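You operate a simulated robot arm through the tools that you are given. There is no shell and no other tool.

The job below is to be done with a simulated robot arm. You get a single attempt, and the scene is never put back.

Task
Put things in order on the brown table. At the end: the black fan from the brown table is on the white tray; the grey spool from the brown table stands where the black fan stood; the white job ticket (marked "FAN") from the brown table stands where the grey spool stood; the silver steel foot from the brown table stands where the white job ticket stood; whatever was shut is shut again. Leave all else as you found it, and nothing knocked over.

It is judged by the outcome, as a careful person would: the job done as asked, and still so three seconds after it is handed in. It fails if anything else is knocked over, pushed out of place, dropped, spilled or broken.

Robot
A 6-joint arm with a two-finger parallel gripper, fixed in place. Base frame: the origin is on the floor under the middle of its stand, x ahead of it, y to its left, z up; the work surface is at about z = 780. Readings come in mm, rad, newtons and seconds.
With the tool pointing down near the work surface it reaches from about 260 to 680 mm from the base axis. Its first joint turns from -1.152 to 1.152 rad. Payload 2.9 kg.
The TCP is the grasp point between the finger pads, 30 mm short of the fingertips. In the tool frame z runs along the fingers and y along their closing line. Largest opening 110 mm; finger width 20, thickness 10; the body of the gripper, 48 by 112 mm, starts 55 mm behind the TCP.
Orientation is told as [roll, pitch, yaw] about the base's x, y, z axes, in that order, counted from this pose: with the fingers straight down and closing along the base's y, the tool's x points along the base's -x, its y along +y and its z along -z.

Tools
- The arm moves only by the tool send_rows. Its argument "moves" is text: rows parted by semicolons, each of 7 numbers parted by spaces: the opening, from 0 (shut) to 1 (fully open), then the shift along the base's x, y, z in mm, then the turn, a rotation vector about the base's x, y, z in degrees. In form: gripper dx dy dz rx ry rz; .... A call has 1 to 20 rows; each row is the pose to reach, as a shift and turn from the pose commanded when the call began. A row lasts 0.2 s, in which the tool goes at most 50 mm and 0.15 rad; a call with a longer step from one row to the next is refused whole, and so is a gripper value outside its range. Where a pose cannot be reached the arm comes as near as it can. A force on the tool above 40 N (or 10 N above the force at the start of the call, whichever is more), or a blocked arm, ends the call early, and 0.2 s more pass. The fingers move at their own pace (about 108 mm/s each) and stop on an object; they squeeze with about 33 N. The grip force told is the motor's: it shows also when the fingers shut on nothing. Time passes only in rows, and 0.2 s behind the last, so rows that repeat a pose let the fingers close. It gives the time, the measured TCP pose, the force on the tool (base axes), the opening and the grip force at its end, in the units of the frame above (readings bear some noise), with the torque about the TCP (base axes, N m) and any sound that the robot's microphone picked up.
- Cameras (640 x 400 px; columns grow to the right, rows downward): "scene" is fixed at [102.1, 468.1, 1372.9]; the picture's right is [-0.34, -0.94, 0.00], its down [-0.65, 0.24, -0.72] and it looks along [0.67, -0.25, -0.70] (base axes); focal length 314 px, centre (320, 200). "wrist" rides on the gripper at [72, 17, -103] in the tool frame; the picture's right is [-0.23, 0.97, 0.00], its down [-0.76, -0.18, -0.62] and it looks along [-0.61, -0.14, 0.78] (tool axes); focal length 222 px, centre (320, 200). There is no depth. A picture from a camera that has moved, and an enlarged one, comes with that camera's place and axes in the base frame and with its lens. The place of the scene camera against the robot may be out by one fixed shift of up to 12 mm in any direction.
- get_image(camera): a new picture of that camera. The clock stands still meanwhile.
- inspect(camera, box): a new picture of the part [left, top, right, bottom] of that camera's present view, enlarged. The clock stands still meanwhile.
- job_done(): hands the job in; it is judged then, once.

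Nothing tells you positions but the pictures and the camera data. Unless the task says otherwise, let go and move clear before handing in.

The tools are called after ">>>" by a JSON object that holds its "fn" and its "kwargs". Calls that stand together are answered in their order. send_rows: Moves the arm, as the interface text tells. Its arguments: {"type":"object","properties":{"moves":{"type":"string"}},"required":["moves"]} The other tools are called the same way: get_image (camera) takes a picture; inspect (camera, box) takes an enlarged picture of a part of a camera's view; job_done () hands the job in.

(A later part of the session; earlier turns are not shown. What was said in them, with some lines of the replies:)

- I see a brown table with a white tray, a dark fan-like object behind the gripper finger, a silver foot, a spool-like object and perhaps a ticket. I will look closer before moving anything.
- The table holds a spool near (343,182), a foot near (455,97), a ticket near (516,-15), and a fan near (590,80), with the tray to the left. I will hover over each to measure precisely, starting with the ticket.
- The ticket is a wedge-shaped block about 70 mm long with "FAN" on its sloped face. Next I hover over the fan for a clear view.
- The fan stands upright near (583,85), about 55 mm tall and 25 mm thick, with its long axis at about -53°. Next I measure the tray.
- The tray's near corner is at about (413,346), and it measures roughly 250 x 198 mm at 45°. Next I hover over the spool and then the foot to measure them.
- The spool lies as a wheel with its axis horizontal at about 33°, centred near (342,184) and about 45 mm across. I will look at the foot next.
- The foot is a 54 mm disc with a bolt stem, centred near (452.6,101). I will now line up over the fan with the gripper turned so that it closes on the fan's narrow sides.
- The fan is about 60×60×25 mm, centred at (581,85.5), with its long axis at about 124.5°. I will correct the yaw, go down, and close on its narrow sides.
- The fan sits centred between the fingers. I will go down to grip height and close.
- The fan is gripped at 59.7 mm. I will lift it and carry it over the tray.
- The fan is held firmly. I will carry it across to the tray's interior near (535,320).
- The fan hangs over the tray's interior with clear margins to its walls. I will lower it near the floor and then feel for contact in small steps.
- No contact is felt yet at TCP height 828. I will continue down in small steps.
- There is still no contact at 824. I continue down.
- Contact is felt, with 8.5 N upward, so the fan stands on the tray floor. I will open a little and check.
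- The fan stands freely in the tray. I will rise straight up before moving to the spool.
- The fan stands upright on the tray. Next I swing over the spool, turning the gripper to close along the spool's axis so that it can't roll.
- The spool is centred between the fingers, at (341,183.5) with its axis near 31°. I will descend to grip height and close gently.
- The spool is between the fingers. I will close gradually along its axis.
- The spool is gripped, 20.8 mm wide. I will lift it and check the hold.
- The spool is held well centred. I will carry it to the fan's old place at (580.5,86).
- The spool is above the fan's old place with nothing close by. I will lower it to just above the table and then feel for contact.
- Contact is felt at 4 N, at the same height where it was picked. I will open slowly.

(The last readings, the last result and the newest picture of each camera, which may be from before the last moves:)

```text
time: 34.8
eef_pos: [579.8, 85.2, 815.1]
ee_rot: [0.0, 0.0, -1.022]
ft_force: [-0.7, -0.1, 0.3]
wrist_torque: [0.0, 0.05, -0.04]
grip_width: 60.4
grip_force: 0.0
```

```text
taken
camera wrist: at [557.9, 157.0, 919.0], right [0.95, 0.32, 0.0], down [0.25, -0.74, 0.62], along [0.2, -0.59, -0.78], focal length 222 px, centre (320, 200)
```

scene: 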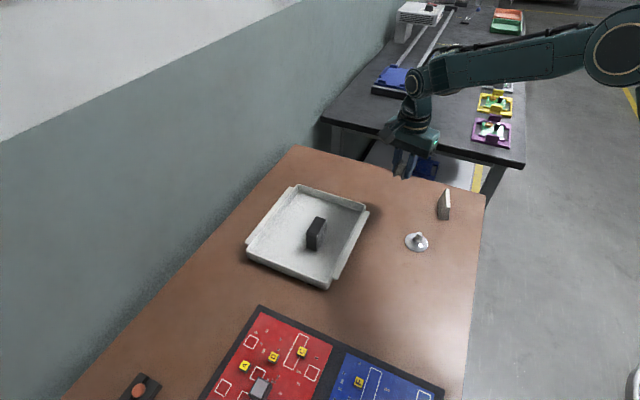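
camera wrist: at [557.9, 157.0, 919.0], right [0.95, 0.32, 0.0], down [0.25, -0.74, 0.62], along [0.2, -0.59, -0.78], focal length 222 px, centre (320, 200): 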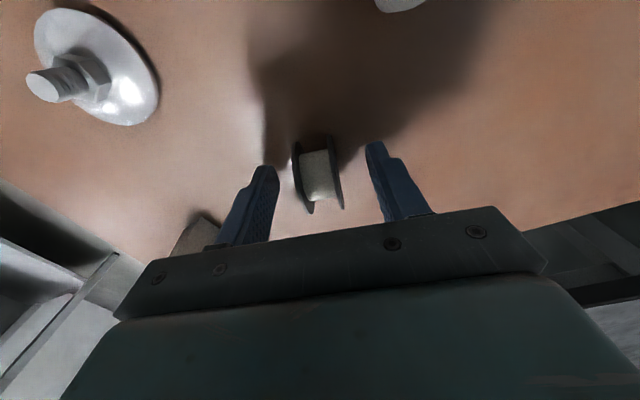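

The spool stands free on its flanges. I will rise straight up and check it stays put.

>>> {"fn": "send_rows", "kwargs": {"moves": "0.55 0 0 15 0 0 0; 0.55 0 0 45 0 0 0; 0.55 0 0 85 0 0 0; 0.55 0 0 115 0 0 0; 0.55 0 0 115 0 0 0"}}

>>> {"fn": "inspect", "kwargs": {"camera": "wrist", "box": [180, 40, 400, 240]}}

>>> {"fn": "get_image", "kwargs": {"camera": "scene"}}

```text
time: 36.0
eef_pos: [581.2, 85.8, 931.5]
ee_rot: [0.0, 0.001, -1.022]
ft_force: [-0.6, 0.4, -0.1]
wrist_torque: [0.02, -0.03, -0.03]
grip_width: 60.4
grip_force: 0.1
```

```text
2.00 times, centred on (290, 140) of wrist
camera zoom: at [558.5, 157.0, 1034.0], right [0.95, 0.32, 0.0], down [0.25, -0.74, 0.62], along [0.2, -0.59, -0.78], focal length 444 px, centre (380, 320)
```

zoom: 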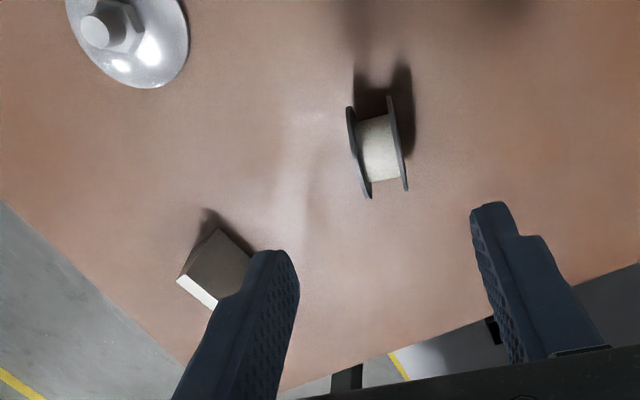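

```text
taken
```

scene: 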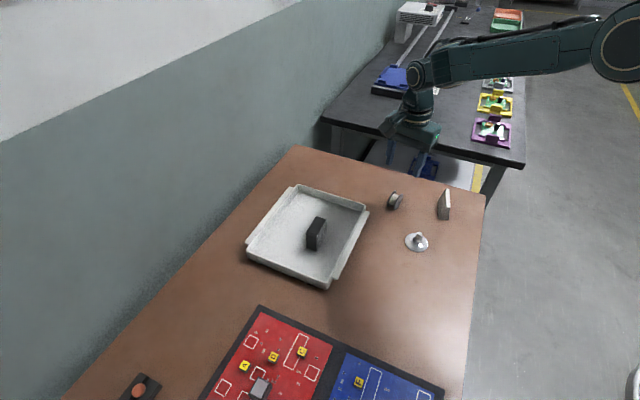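

The spool stands steadily in the fan's old place. Next I turn the gripper to line up with the ticket's long axis and hover over it.

>>> {"fn": "send_rows", "kwargs": {"moves": "1 -4 -8 0 0 0 8.1; 1 -8 -16 0 0 0 16.2; 1 -12 -24 0 0 0 24.3; 1 -16 -32 0 0 0 32.4; 1 -20 -40 0 0 0 40.5; 1 -24 -48 0 0 0 48.6; 1 -28 -56 0 0 0 56.7; 1 -32 -64 0 0 0 64.8; 1 -36 -72 0 0 0 72.9; 1 -40 -80 0 0 0 81; 1 -44 -88 0 0 0 89.1; 1 -48 -96 0 0 0 97.2; 1 -52 -104 0 0 0 105.3; 1 -55.9 -112.8 0 0 0 113.4; 1 -55.9 -112.8 0 0 0 113.5"}}

>>> {"fn": "get_image", "kwargs": {"camera": "wrist"}}

>>> {"fn": "inspect", "kwargs": {"camera": "wrist", "box": [250, 40, 390, 190]}}

```text
time: 39.2
eef_pos: [524.0, -26.7, 931.8]
ee_rot: [0.0, -0.001, 0.961]
ft_force: [-0.5, -0.1, 0.2]
wrist_torque: [-0.01, 0.01, 0.01]
grip_width: 110.0
grip_force: 0.0
```

```text
taken
camera wrist: at [470.1, -76.1, 1033.9], right [-0.67, 0.74, 0.0], down [0.58, 0.52, 0.62], along [0.46, 0.42, -0.78], focal length 222 px, centre (320, 200)
```

wrist: 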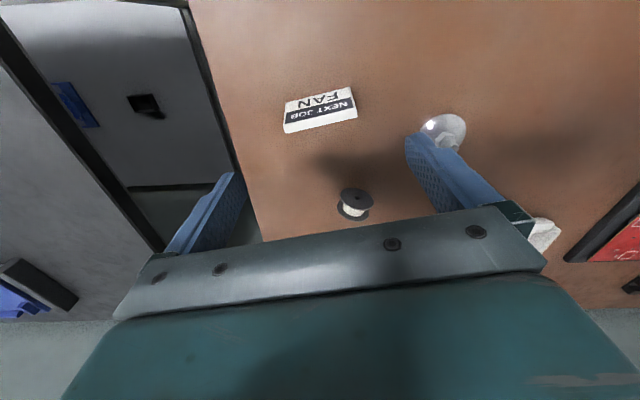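

```text
2.67 times, centred on (320, 115) of wrist
camera zoom: at [470.1, -76.1, 1033.9], right [-0.67, 0.74, 0.0], down [0.58, 0.52, 0.62], along [0.46, 0.42, -0.78], focal length 592 px, centre (320, 427)
```

zoom: 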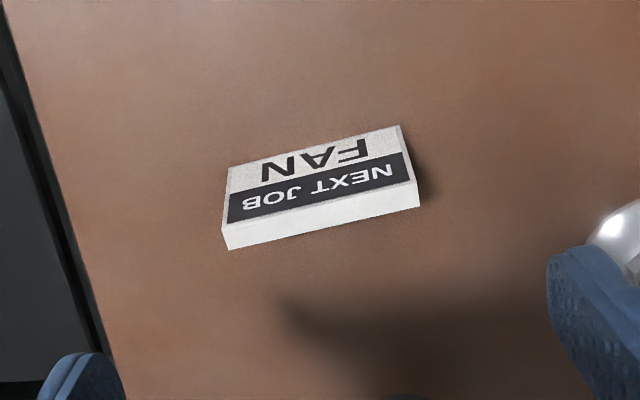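

The ticket's "FAN" face is clear now. It is 70 mm long, centred at (523.7,-26.5) with its long axis at -35°. I will descend and grip it by its ends.

>>> {"fn": "send_rows", "kwargs": {"moves": "1 -0.9 0.3 -30 0 0 0; 1 -0.9 0.3 -60 0 0 0; 1 -0.9 0.3 -85 0 0 0; 1 -0.9 0.3 -105 0 0 0; 1 -0.9 0.3 -114.5 0 0 0; 1 -0.9 0.3 -114.5 0 0 0"}}

>>> {"fn": "get_image", "kwargs": {"camera": "wrist"}}

```text
time: 40.6
eef_pos: [523.3, -26.5, 815.9]
ee_rot: [-0.001, -0.003, 0.96]
ft_force: [0.8, -0.1, 0.8]
wrist_torque: [-0.02, 0.02, -0.01]
grip_width: 110.0
grip_force: 0.2
```

```text
taken
camera wrist: at [469.0, -75.6, 919.1], right [-0.67, 0.74, 0.0], down [0.58, 0.52, 0.62], along [0.46, 0.42, -0.78], focal length 222 px, centre (320, 200)
```

wrist: 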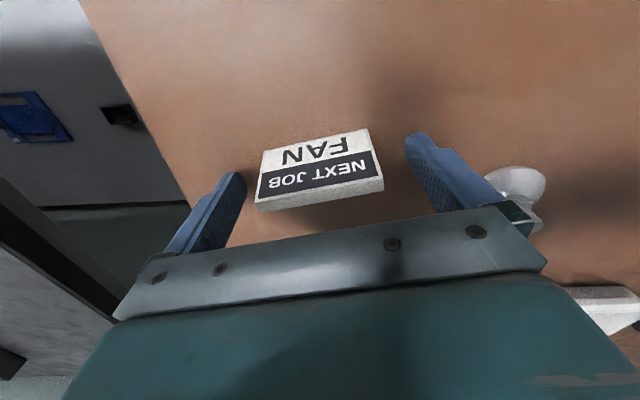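

The ticket sits between the fingers. I will close gradually on its ends.

>>> {"fn": "send_rows", "kwargs": {"moves": "0.85 0 0 0 0 0 0; 0.75 0 0 0 0 0 0; 0.68 0 0 0 0 0 0; 0.62 0 0 0 0 0 0; 0.56 0 0 0 0 0 0; 0.5 0 0 0 0 0 0; 0.5 0 0 0 0 0 0"}}

>>> {"fn": "get_image", "kwargs": {"camera": "wrist"}}

```text
time: 42.2
eef_pos: [523.4, -26.5, 815.8]
ee_rot: [0.0, 0.0, 0.961]
ft_force: [-0.1, -0.3, 0.3]
wrist_torque: [0.0, -0.01, 0.0]
grip_width: 68.2
grip_force: 33.0
```

```text
taken
camera wrist: at [468.9, -75.6, 919.4], right [-0.67, 0.74, 0.0], down [0.58, 0.52, 0.62], along [0.46, 0.42, -0.78], focal length 222 px, centre (320, 200)
```

wrist: 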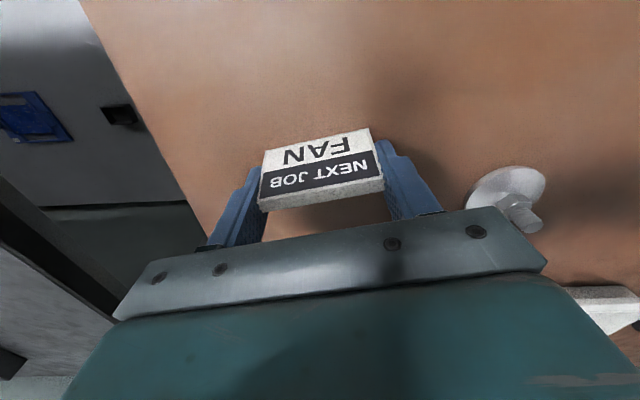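

The ticket is gripped at 68.2 mm. I will lift it and check the hold.

>>> {"fn": "send_rows", "kwargs": {"moves": "0.5 0 0 12 0 0 0; 0.5 0 0 40 0 0 0; 0.5 0 0 75 0 0 0; 0.5 0 0 100 0 0 0; 0.5 0 0 100 0 0 0"}}

>>> {"fn": "inspect", "kwargs": {"camera": "wrist", "box": [220, 90, 440, 240]}}

```text
time: 43.4
eef_pos: [523.5, -25.9, 917.2]
ee_rot: [0.001, -0.001, 0.96]
ft_force: [-0.1, 1.4, -0.7]
wrist_torque: [-0.02, 0.0, 0.01]
grip_width: 68.2
grip_force: 32.7
```

```text
2.67 times, centred on (330, 165) of wrist
camera zoom: at [469.2, -75.5, 1019.7], right [-0.67, 0.74, 0.0], down [0.58, 0.52, 0.62], along [0.46, 0.42, -0.78], focal length 592 px, centre (293, 293)
```

zoom: 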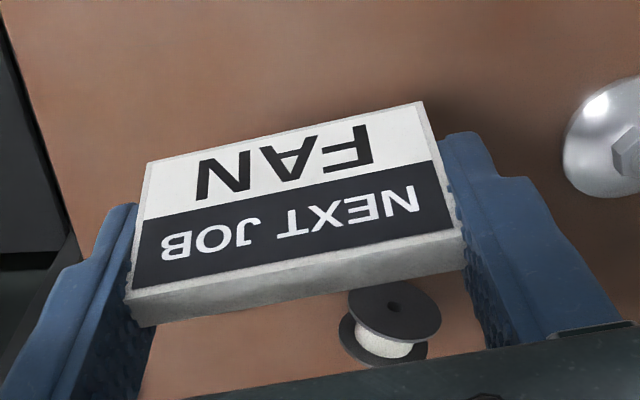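

The ticket is held level. I will carry it to the spool's old place at (341.2,183.7).

>>> {"fn": "send_rows", "kwargs": {"moves": "0.5 -18 21 0 0 0 0; 0.5 -45 52 0 0 0 0; 0.5 -74 85 0 0 0 0; 0.5 -103 118 0 0 0 0; 0.5 -132 151 0 0 0 0; 0.5 -160 184 0 0 0 0; 0.5 -178 205 0 0 0 0; 0.5 -182.5 210.2 0 0 0 0; 0.5 -182.5 210.2 0 0 0 0"}}

>>> {"fn": "get_image", "kwargs": {"camera": "wrist"}}

>>> {"fn": "get_image", "kwargs": {"camera": "scene"}}

```text
time: 45.4
eef_pos: [341.1, 182.5, 915.8]
ee_rot: [-0.001, -0.001, 0.962]
ft_force: [-0.3, 0.5, -0.3]
wrist_torque: [0.04, 0.02, 0.03]
grip_width: 68.0
grip_force: 32.8
```

```text
taken
camera wrist: at [286.4, 135.1, 1020.1], right [-0.67, 0.74, 0.0], down [0.58, 0.52, 0.62], along [0.46, 0.42, -0.78], focal length 222 px, centre (320, 200)
```

wrist: 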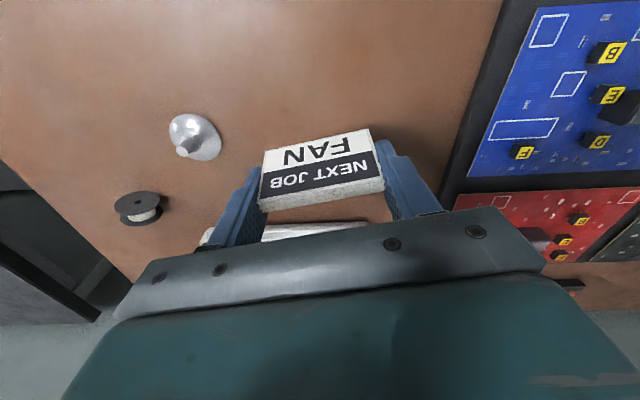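

```text
taken
```

scene: 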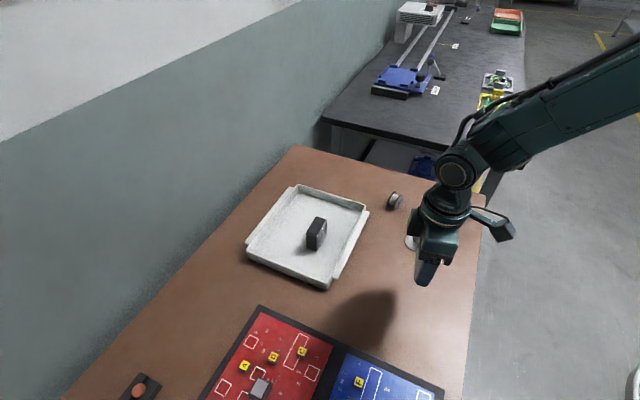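

The way down at the spool's old place is clear. I will lower to just above the table.

>>> {"fn": "send_rows", "kwargs": {"moves": "0.5 0 0 -25 0 0 0; 0.5 0 0 -50 0 0 0; 0.5 0 0 -75 0 0 0; 0.5 0 0 -92 0 0 0; 0.5 0 0 -97.5 0 0 0; 0.5 0 0 -97.5 0 0 0"}}

>>> {"fn": "send_rows", "kwargs": {"moves": "0.5 0 0 -1 0 0 0; 0.5 0 0 -2 0 0 0; 0.5 0 0 -2 0 0 0"}}

```text
time: 46.8
eef_pos: [341.9, 183.6, 819.4]
ee_rot: [0.003, 0.0, 0.96]
ft_force: [0.0, -0.1, -0.5]
wrist_torque: [0.02, 0.01, -0.03]
grip_width: 68.3
grip_force: 33.3
```

```text
time: 47.6
eef_pos: [340.3, 183.6, 816.1]
ee_rot: [-0.001, 0.001, 0.959]
ft_force: [0.7, 0.1, -0.8]
wrist_torque: [0.03, -0.02, -0.02]
grip_width: 68.1
grip_force: 32.8
```

>>> {"fn": "send_rows", "kwargs": {"moves": "0.5 0 0 -0.5 0 0 0; 0.5 0 0 -1 0 0 0; 0.5 0 0 -1 0 0 0"}}

```text
time: 48.4
eef_pos: [342.1, 182.6, 815.7]
ee_rot: [0.002, 0.001, 0.96]
ft_force: [-0.6, -0.6, 0.4]
wrist_torque: [0.01, -0.01, -0.05]
grip_width: 68.2
grip_force: 32.7
```

No firm contact yet, so I go down a little more.

>>> {"fn": "send_rows", "kwargs": {"moves": "0.5 0 0 -0.5 0 0 0; 0.5 0 0 -0.8 0 0 0; 0.5 0 0 -0.8 0 0 0"}}

```text
time: 49.2
eef_pos: [340.8, 183.1, 814.0]
ee_rot: [0.0, -0.003, 0.961]
ft_force: [-1.6, -0.3, 8.4]
wrist_torque: [0.03, 0.12, -0.01]
grip_width: 68.1
grip_force: 32.7
```

Contact is felt at 8.4 N. I will open slowly to release the ticket.

>>> {"fn": "send_rows", "kwargs": {"moves": "0.64 0 0 0 0 0 0; 0.68 0 0 0 0 0 0; 0.75 0 0 0 0 0 0; 0.85 0 0 0 0 0 0; 0.85 0 0 0 0 0 0"}}

>>> {"fn": "get_image", "kwargs": {"camera": "wrist"}}

```text
time: 50.4
eef_pos: [340.8, 183.1, 815.2]
ee_rot: [-0.001, 0.0, 0.96]
ft_force: [0.2, 0.2, -0.6]
wrist_torque: [0.0, 0.02, -0.01]
grip_width: 93.7
grip_force: 0.1
```

```text
taken
camera wrist: at [286.8, 134.6, 918.5], right [-0.67, 0.74, 0.0], down [0.58, 0.52, 0.62], along [0.46, 0.42, -0.78], focal length 222 px, centre (320, 200)
```

wrist: 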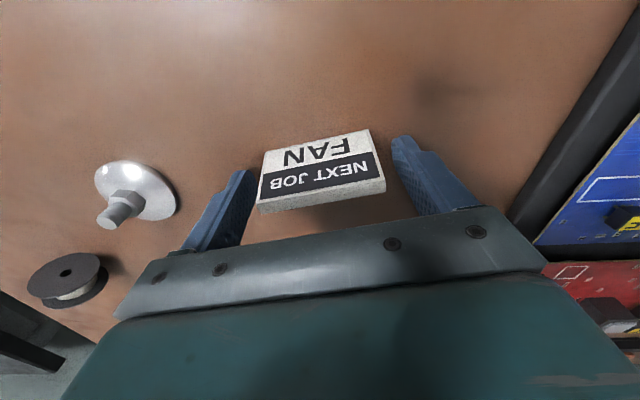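

The ticket stands at the spool's old place. I will rise straight up and then move over the foot.

>>> {"fn": "send_rows", "kwargs": {"moves": "0.85 0 0 15 0 0 0; 0.85 0 0 45 0 0 0; 0.85 0 0 85 0 0 0; 0.85 0 0 116 0 0 0; 0.6 30 -22 116 0 0 0; 0.6 60 -44 116 0 0 0; 0.6 90 -66 116 0 0 0; 0.6 111.4 -82.7 116 0 0 0; 0.6 111.4 -82.7 116 0 0 0"}}

>>> {"fn": "get_image", "kwargs": {"camera": "wrist"}}

>>> {"fn": "inspect", "kwargs": {"camera": "wrist", "box": [250, 40, 390, 190]}}

>>> {"fn": "get_image", "kwargs": {"camera": "scene"}}

```text
time: 52.4
eef_pos: [452.3, 100.8, 931.1]
ee_rot: [0.0, 0.001, 0.96]
ft_force: [0.3, -1.0, 0.7]
wrist_torque: [0.0, -0.03, -0.05]
grip_width: 65.9
grip_force: 0.1
```

```text
taken
camera wrist: at [398.7, 51.8, 1034.4], right [-0.67, 0.74, 0.0], down [0.58, 0.52, 0.62], along [0.46, 0.42, -0.78], focal length 222 px, centre (320, 200)
```

wrist: 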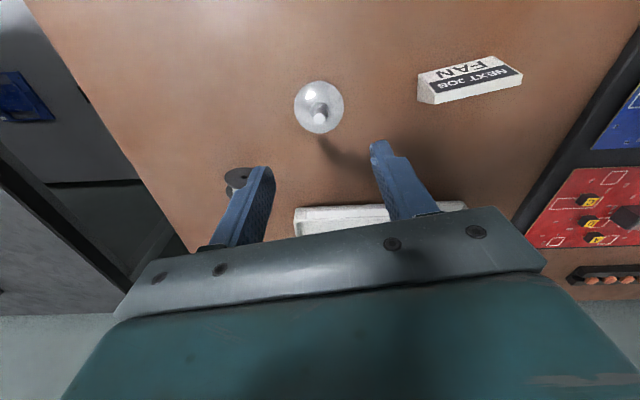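

```text
2.67 times, centred on (320, 115) of wrist
camera zoom: at [398.7, 51.8, 1034.4], right [-0.67, 0.74, 0.0], down [0.58, 0.52, 0.62], along [0.46, 0.42, -0.78], focal length 592 px, centre (320, 427)
```

zoom: 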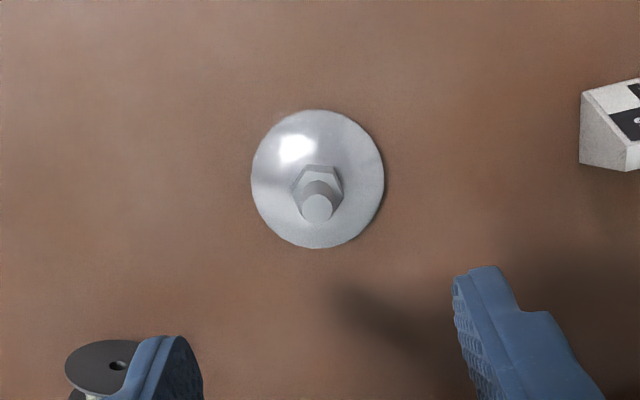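

```text
taken
```

scene: 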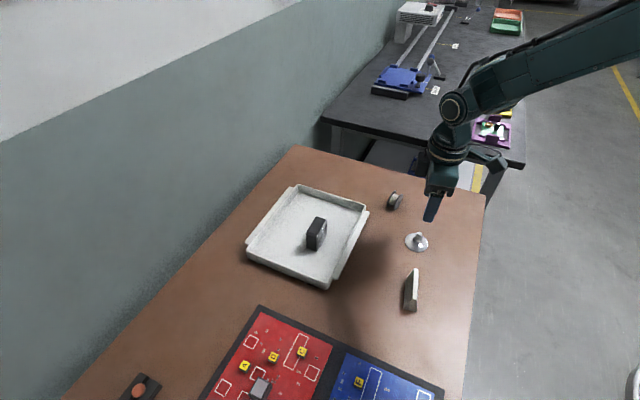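

I will zoom in on the foot from both cameras to find the heights of its nut and stem.

>>> {"fn": "inspect", "kwargs": {"camera": "scene", "box": [396, 224, 436, 256]}}

>>> {"fn": "inspect", "kwargs": {"camera": "wrist", "box": [285, 72, 355, 142]}}

```text
12.50 times, centred on (416, 240) of scene
camera zoom: at [102.1, 468.0, 1372.9], right [-0.34, -0.94, 0.0], down [-0.65, 0.24, -0.72], along [0.67, -0.25, -0.7], focal length 3919 px, centre (-880, -300)
```

zoom: 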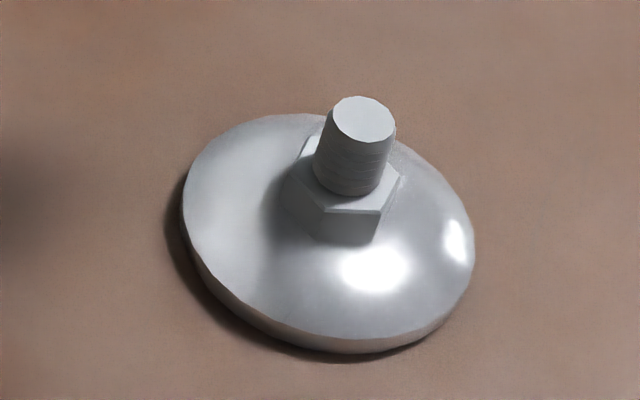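

```text
5.71 times, centred on (320, 107) of wrist
camera zoom: at [398.7, 51.8, 1034.4], right [-0.67, 0.74, 0.0], down [0.58, 0.52, 0.62], along [0.46, 0.42, -0.78], focal length 1269 px, centre (320, 731)
```

zoom: 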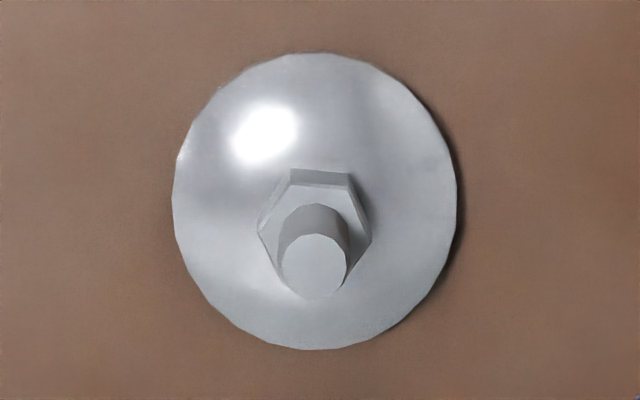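

The foot's nut top is at about 804.5 and its stem spans about 804.5–819.5, centred at (452.2,100.3). I will descend so that the fingertips close on the stem just above the nut.

>>> {"fn": "send_rows", "kwargs": {"moves": "0.6 -0.5 -0.6 -30 0 0 0; 0.6 -0.5 -0.6 -55 0 0 0; 0.6 -0.5 -0.6 -75 0 0 0; 0.6 -0.5 -0.6 -88 0 0 0; 0.6 -0.5 -0.6 -93.7 0 0 0; 0.6 -0.5 -0.6 -93.7 0 0 0"}}

>>> {"fn": "inspect", "kwargs": {"camera": "wrist", "box": [230, 90, 410, 240]}}

>>> {"fn": "inspect", "kwargs": {"camera": "scene", "box": [380, 190, 460, 260]}}

```text
time: 53.8
eef_pos: [451.6, 100.1, 836.3]
ee_rot: [0.0, 0.001, 0.96]
ft_force: [0.0, 0.7, 0.6]
wrist_torque: [-0.01, 0.0, -0.02]
grip_width: 66.0
grip_force: 0.0
```

```text
2.67 times, centred on (320, 165) of wrist
camera zoom: at [397.9, 51.4, 940.4], right [-0.67, 0.74, 0.0], down [0.58, 0.52, 0.62], along [0.46, 0.42, -0.78], focal length 592 px, centre (320, 293)
```

zoom: 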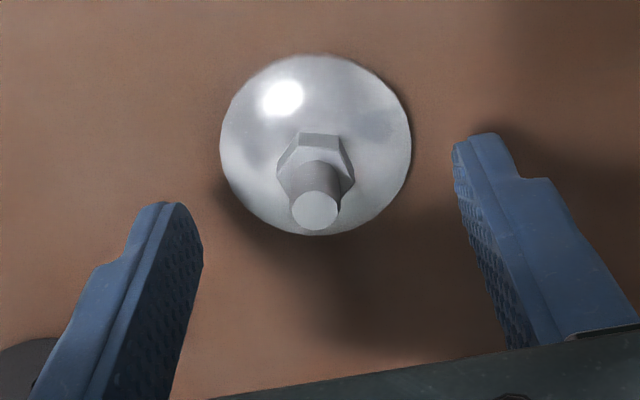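

```text
5.71 times, centred on (420, 225) of scene
camera zoom: at [102.1, 468.1, 1372.9], right [-0.34, -0.94, 0.0], down [-0.65, 0.24, -0.72], along [0.67, -0.25, -0.7], focal length 1792 px, centre (-251, 57)
```

zoom: 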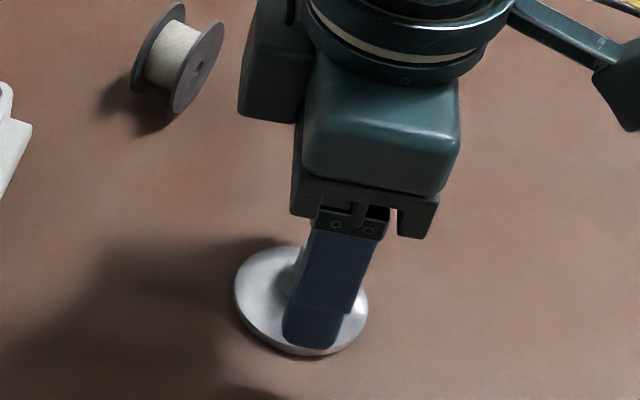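

The stem is centred between the fingers. I will go down another 1.5 mm and close gradually.

>>> {"fn": "send_rows", "kwargs": {"moves": "0.5 0 0 -1.5 0 0 0; 0.35 0 0 -1.5 0 0 0; 0.25 0 0 -1.5 0 0 0; 0.18 0 0 -1.5 0 0 0; 0.12 0 0 -1.5 0 0 0; 0.05 0 0 -1.5 0 0 0; 0 0 0 -1.5 0 0 0; 0 0 0 -1.5 0 0 0"}}

>>> {"fn": "inspect", "kwargs": {"camera": "wrist", "box": [230, 90, 410, 240]}}

```text
time: 55.6
eef_pos: [452.3, 100.8, 836.0]
ee_rot: [0.001, -0.001, 0.959]
ft_force: [0.1, 0.2, -0.5]
wrist_torque: [0.06, 0.02, -0.02]
grip_width: 11.3
grip_force: 33.1
```

```text
2.67 times, centred on (320, 165) of wrist
camera zoom: at [397.6, 51.4, 939.2], right [-0.67, 0.74, 0.0], down [0.58, 0.52, 0.62], along [0.46, 0.42, -0.78], focal length 592 px, centre (320, 293)
```

zoom: 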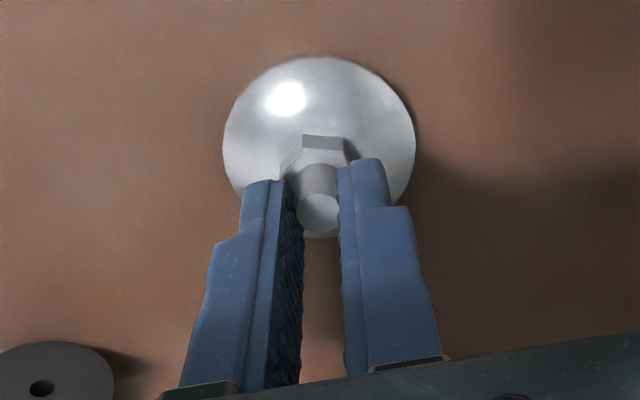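

The stem is gripped at 11.3 mm. I will lift gently and check.

>>> {"fn": "send_rows", "kwargs": {"moves": "0 0 0 5 0 0 0; 0 0 0 12 0 0 0; 0 0 0 20 0 0 0; 0 0 0 20 0 0 0"}}

>>> {"fn": "inspect", "kwargs": {"camera": "wrist", "box": [230, 90, 410, 240]}}

>>> {"fn": "inspect", "kwargs": {"camera": "scene", "box": [380, 190, 460, 260]}}

```text
time: 56.6
eef_pos: [451.5, 101.4, 856.9]
ee_rot: [-0.002, 0.0, 0.959]
ft_force: [-0.1, 0.3, -0.7]
wrist_torque: [0.0, 0.02, 0.02]
grip_width: 11.2
grip_force: 33.0
```

```text
2.67 times, centred on (320, 165) of wrist
camera zoom: at [397.6, 51.6, 959.5], right [-0.67, 0.74, 0.0], down [0.58, 0.52, 0.62], along [0.46, 0.42, -0.78], focal length 592 px, centre (320, 293)
```

zoom: 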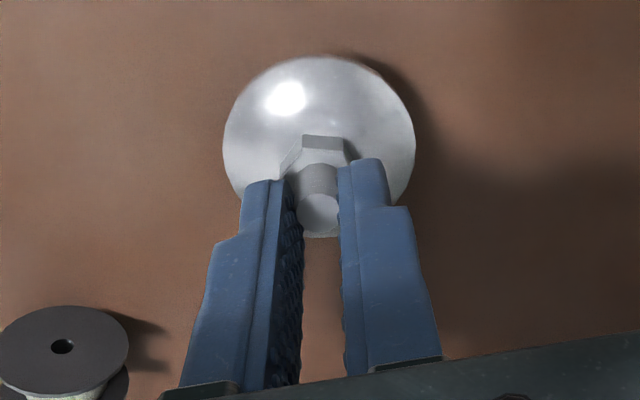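

```text
5.71 times, centred on (420, 225) of scene
camera zoom: at [102.1, 468.1, 1372.9], right [-0.34, -0.94, 0.0], down [-0.65, 0.24, -0.72], along [0.67, -0.25, -0.7], focal length 1792 px, centre (-251, 57)
```

zoom: 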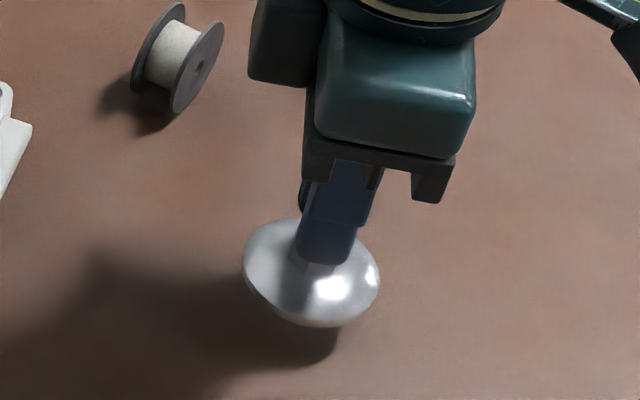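

The foot hangs level in the grip. I will raise it and carry it to the ticket's old place at (523.7,-26.5).

>>> {"fn": "send_rows", "kwargs": {"moves": "0 0 0 20 0 0 0; 0 0 0 45 0 0 0; 0 8 -14 50 0 0 0; 0 22 -39 50 0 0 0; 0 37 -66 50 0 0 0; 0 52 -92 50 0 0 0; 0 65 -115 50 0 0 0; 0 71.6 -126.9 50 0 0 0; 0 71.6 -126.9 50 0 0 0"}}

>>> {"fn": "get_image", "kwargs": {"camera": "wrist"}}

>>> {"fn": "get_image", "kwargs": {"camera": "scene"}}

```text
time: 58.6
eef_pos: [523.4, -26.0, 905.0]
ee_rot: [0.0, -0.001, 0.959]
ft_force: [0.1, 0.4, -0.9]
wrist_torque: [0.0, 0.03, 0.01]
grip_width: 11.1
grip_force: 32.5
```

```text
taken
camera wrist: at [468.9, -76.5, 1008.8], right [-0.67, 0.74, 0.0], down [0.58, 0.52, 0.62], along [0.46, 0.42, -0.78], focal length 222 px, centre (320, 200)
```

wrist: 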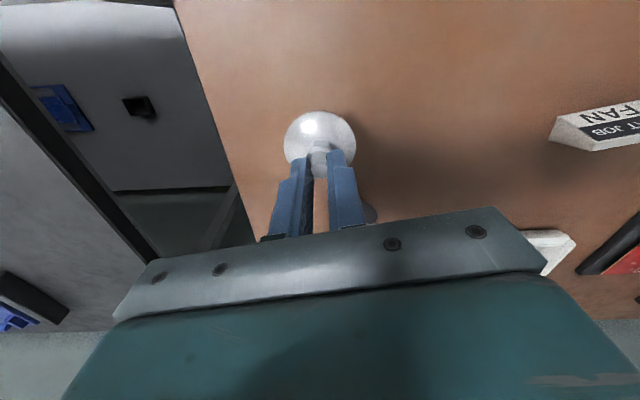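

```text
taken
```

scene: 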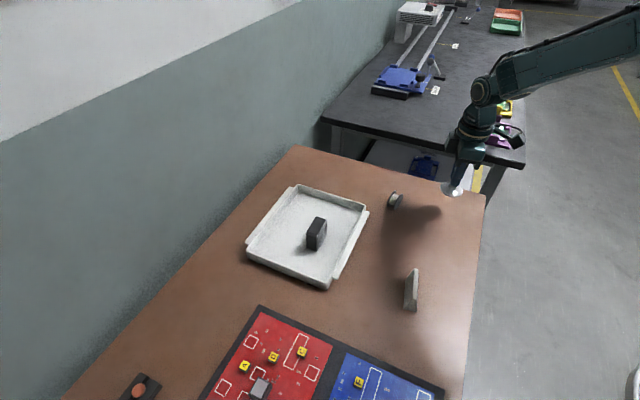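

The foot is over the ticket's old place and still level. I will lower it to just above the table.

>>> {"fn": "send_rows", "kwargs": {"moves": "0 0 0 -20 0 0 0; 0 0 0 -40 0 0 0; 0 0 0 -56 0 0 0; 0 0 0 -64 0 0 0; 0 0 0 -67 0 0 0; 0 0 0 -67 0 0 0"}}

>>> {"fn": "send_rows", "kwargs": {"moves": "0 0 0 -1 0 0 0; 0 0 0 -2 0 0 0; 0 0 0 -2 0 0 0"}}

```text
time: 60.0
eef_pos: [522.7, -26.7, 838.8]
ee_rot: [0.002, 0.0, 0.96]
ft_force: [-0.2, -0.3, -0.6]
wrist_torque: [0.04, 0.01, -0.03]
grip_width: 11.4
grip_force: 33.2
```

```text
time: 60.8
eef_pos: [524.0, -26.2, 837.0]
ee_rot: [-0.001, 0.001, 0.958]
ft_force: [0.1, -0.5, -0.3]
wrist_torque: [-0.02, -0.02, 0.02]
grip_width: 11.5
grip_force: 33.5
```

>>> {"fn": "send_rows", "kwargs": {"moves": "0 0 0 -0.5 0 0 0; 0 0 0 -1 0 0 0; 0 0 0 -1 0 0 0"}}

```text
time: 61.6
eef_pos: [523.5, -26.0, 837.0]
ee_rot: [-0.001, 0.0, 0.96]
ft_force: [-1.1, 0.0, 1.5]
wrist_torque: [0.01, 0.04, -0.02]
grip_width: 11.4
grip_force: 33.2
```

A slight touch may be showing at 1.5 N. I will go down another half millimetre to be sure.

>>> {"fn": "send_rows", "kwargs": {"moves": "0 0 0 -0.3 0 0 0; 0 0 0 -0.6 0 0 0; 0 0 0 -0.6 0 0 0"}}

```text
time: 62.4
eef_pos: [523.9, -26.9, 835.8]
ee_rot: [-0.001, 0.0, 0.961]
ft_force: [-2.5, -1.4, 8.6]
wrist_torque: [-0.08, 0.11, -0.02]
grip_width: 11.2
grip_force: 32.2
```

The foot now rests on the table, with contact at 8.6 N. I will open slowly.

>>> {"fn": "send_rows", "kwargs": {"moves": "0.13 0 0 0 0 0 0; 0.18 0 0 0 0 0 0; 0.26 0 0 0 0 0 0; 0.4 0 0 0 0 0 0; 0.55 0 0 0 0 0 0; 0.55 0 0 0 0 0 0"}}

>>> {"fn": "inspect", "kwargs": {"camera": "wrist", "box": [230, 90, 410, 240]}}

```text
time: 63.8
eef_pos: [523.6, -26.4, 834.7]
ee_rot: [0.0, 0.001, 0.96]
ft_force: [0.0, -0.5, -0.5]
wrist_torque: [0.0, 0.0, 0.0]
grip_width: 60.6
grip_force: 0.0
```

```text
2.67 times, centred on (320, 165) of wrist
camera zoom: at [469.1, -75.4, 938.8], right [-0.67, 0.74, 0.0], down [0.58, 0.52, 0.62], along [0.46, 0.42, -0.78], focal length 592 px, centre (320, 293)
```

zoom: 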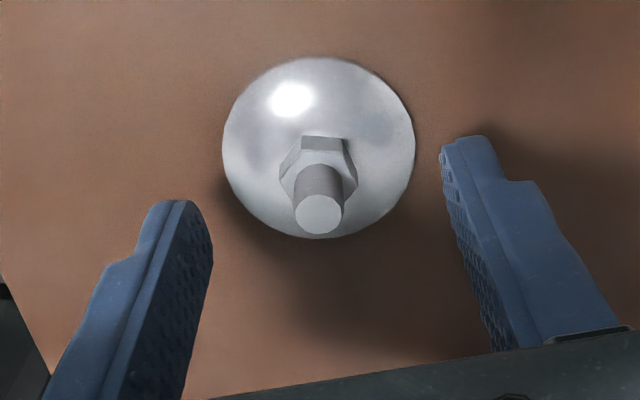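

The foot stands free at the ticket's old place. I will rise straight up and move back so that I can check the whole scene.

>>> {"fn": "send_rows", "kwargs": {"moves": "0.55 0 0 15 0 0 0; 0.55 0 0 45 0 0 0; 0.55 0 0 85 0 0 0; 0.55 0 0 125 0 0 0; 0.55 0 0 165 0 0 0; 0.55 -25 30 185 0 0 -8; 0.55 -50 60 190 0 0 -16; 0.55 -75 90 195 0 0 -24; 0.55 -100 120 197 0 0 -32; 0.55 -112 150 197 0 0 -40; 0.55 -120 180 197 0 0 -48; 0.55 -122 205 197 0 0 -55; 0.55 -122 214 197 0 0 -55"}}

>>> {"fn": "get_image", "kwargs": {"camera": "wrist"}}

>>> {"fn": "get_image", "kwargs": {"camera": "scene"}}

>>> {"fn": "inspect", "kwargs": {"camera": "scene", "box": [240, 160, 500, 320]}}

```text
time: 66.6
eef_pos: [403.3, 186.5, 1032.7]
ee_rot: [-0.001, -0.001, -0.001]
ft_force: [-0.3, 0.0, 0.7]
wrist_torque: [-0.02, 0.01, 0.0]
grip_width: 60.5
grip_force: 0.0
```

```text
taken
camera wrist: at [330.3, 204.9, 1135.3], right [0.23, 0.97, 0.0], down [0.76, -0.18, 0.62], along [0.61, -0.14, -0.78], focal length 222 px, centre (320, 200)
```

wrist: 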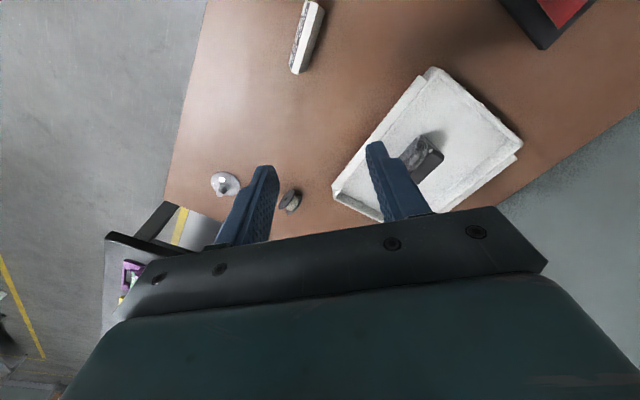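

```text
taken
```

scene: 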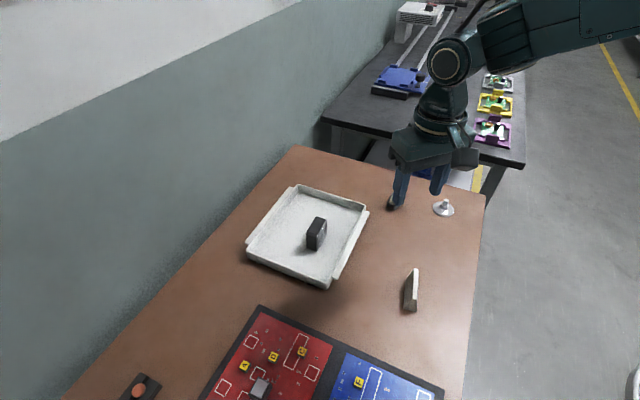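

```text
2.46 times, centred on (370, 240) of scene
camera zoom: at [102.0, 468.1, 1372.9], right [-0.34, -0.94, 0.0], down [-0.65, 0.24, -0.72], along [0.67, -0.25, -0.7], focal length 772 px, centre (197, 102)
```

zoom: 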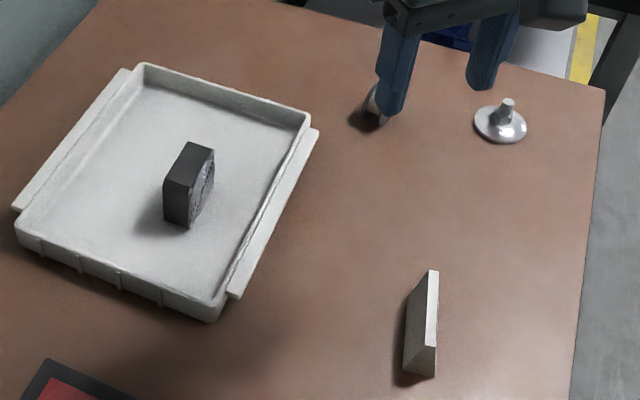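

The fan stands on the tray, the spool is at the fan's old place, the ticket at the spool's, and the foot at the ticket's. All are upright, nothing was opened, and the arm is clear, so I hand the job in.

>>> {"fn": "job_done", "kwargs": {}}

```text
The job is handed in.
```

The job is done and handed in. The last pictures show everything standing where you asked, with nothing knocked over:

| Item | Where it is now |
|---|---|
| Black fan | Upright on the white tray |
| Grey spool | At the fan's old place, resting on its two flanges as it did before |
| White "FAN" ticket | At the spool's old place, upright |
| Silver steel foot | At the ticket's old place, stem up |

Nothing needed opening, so there was nothing to shut again. The tray and the other things in view look as they were. The arm let go of each piece gently and is now well clear of the table.
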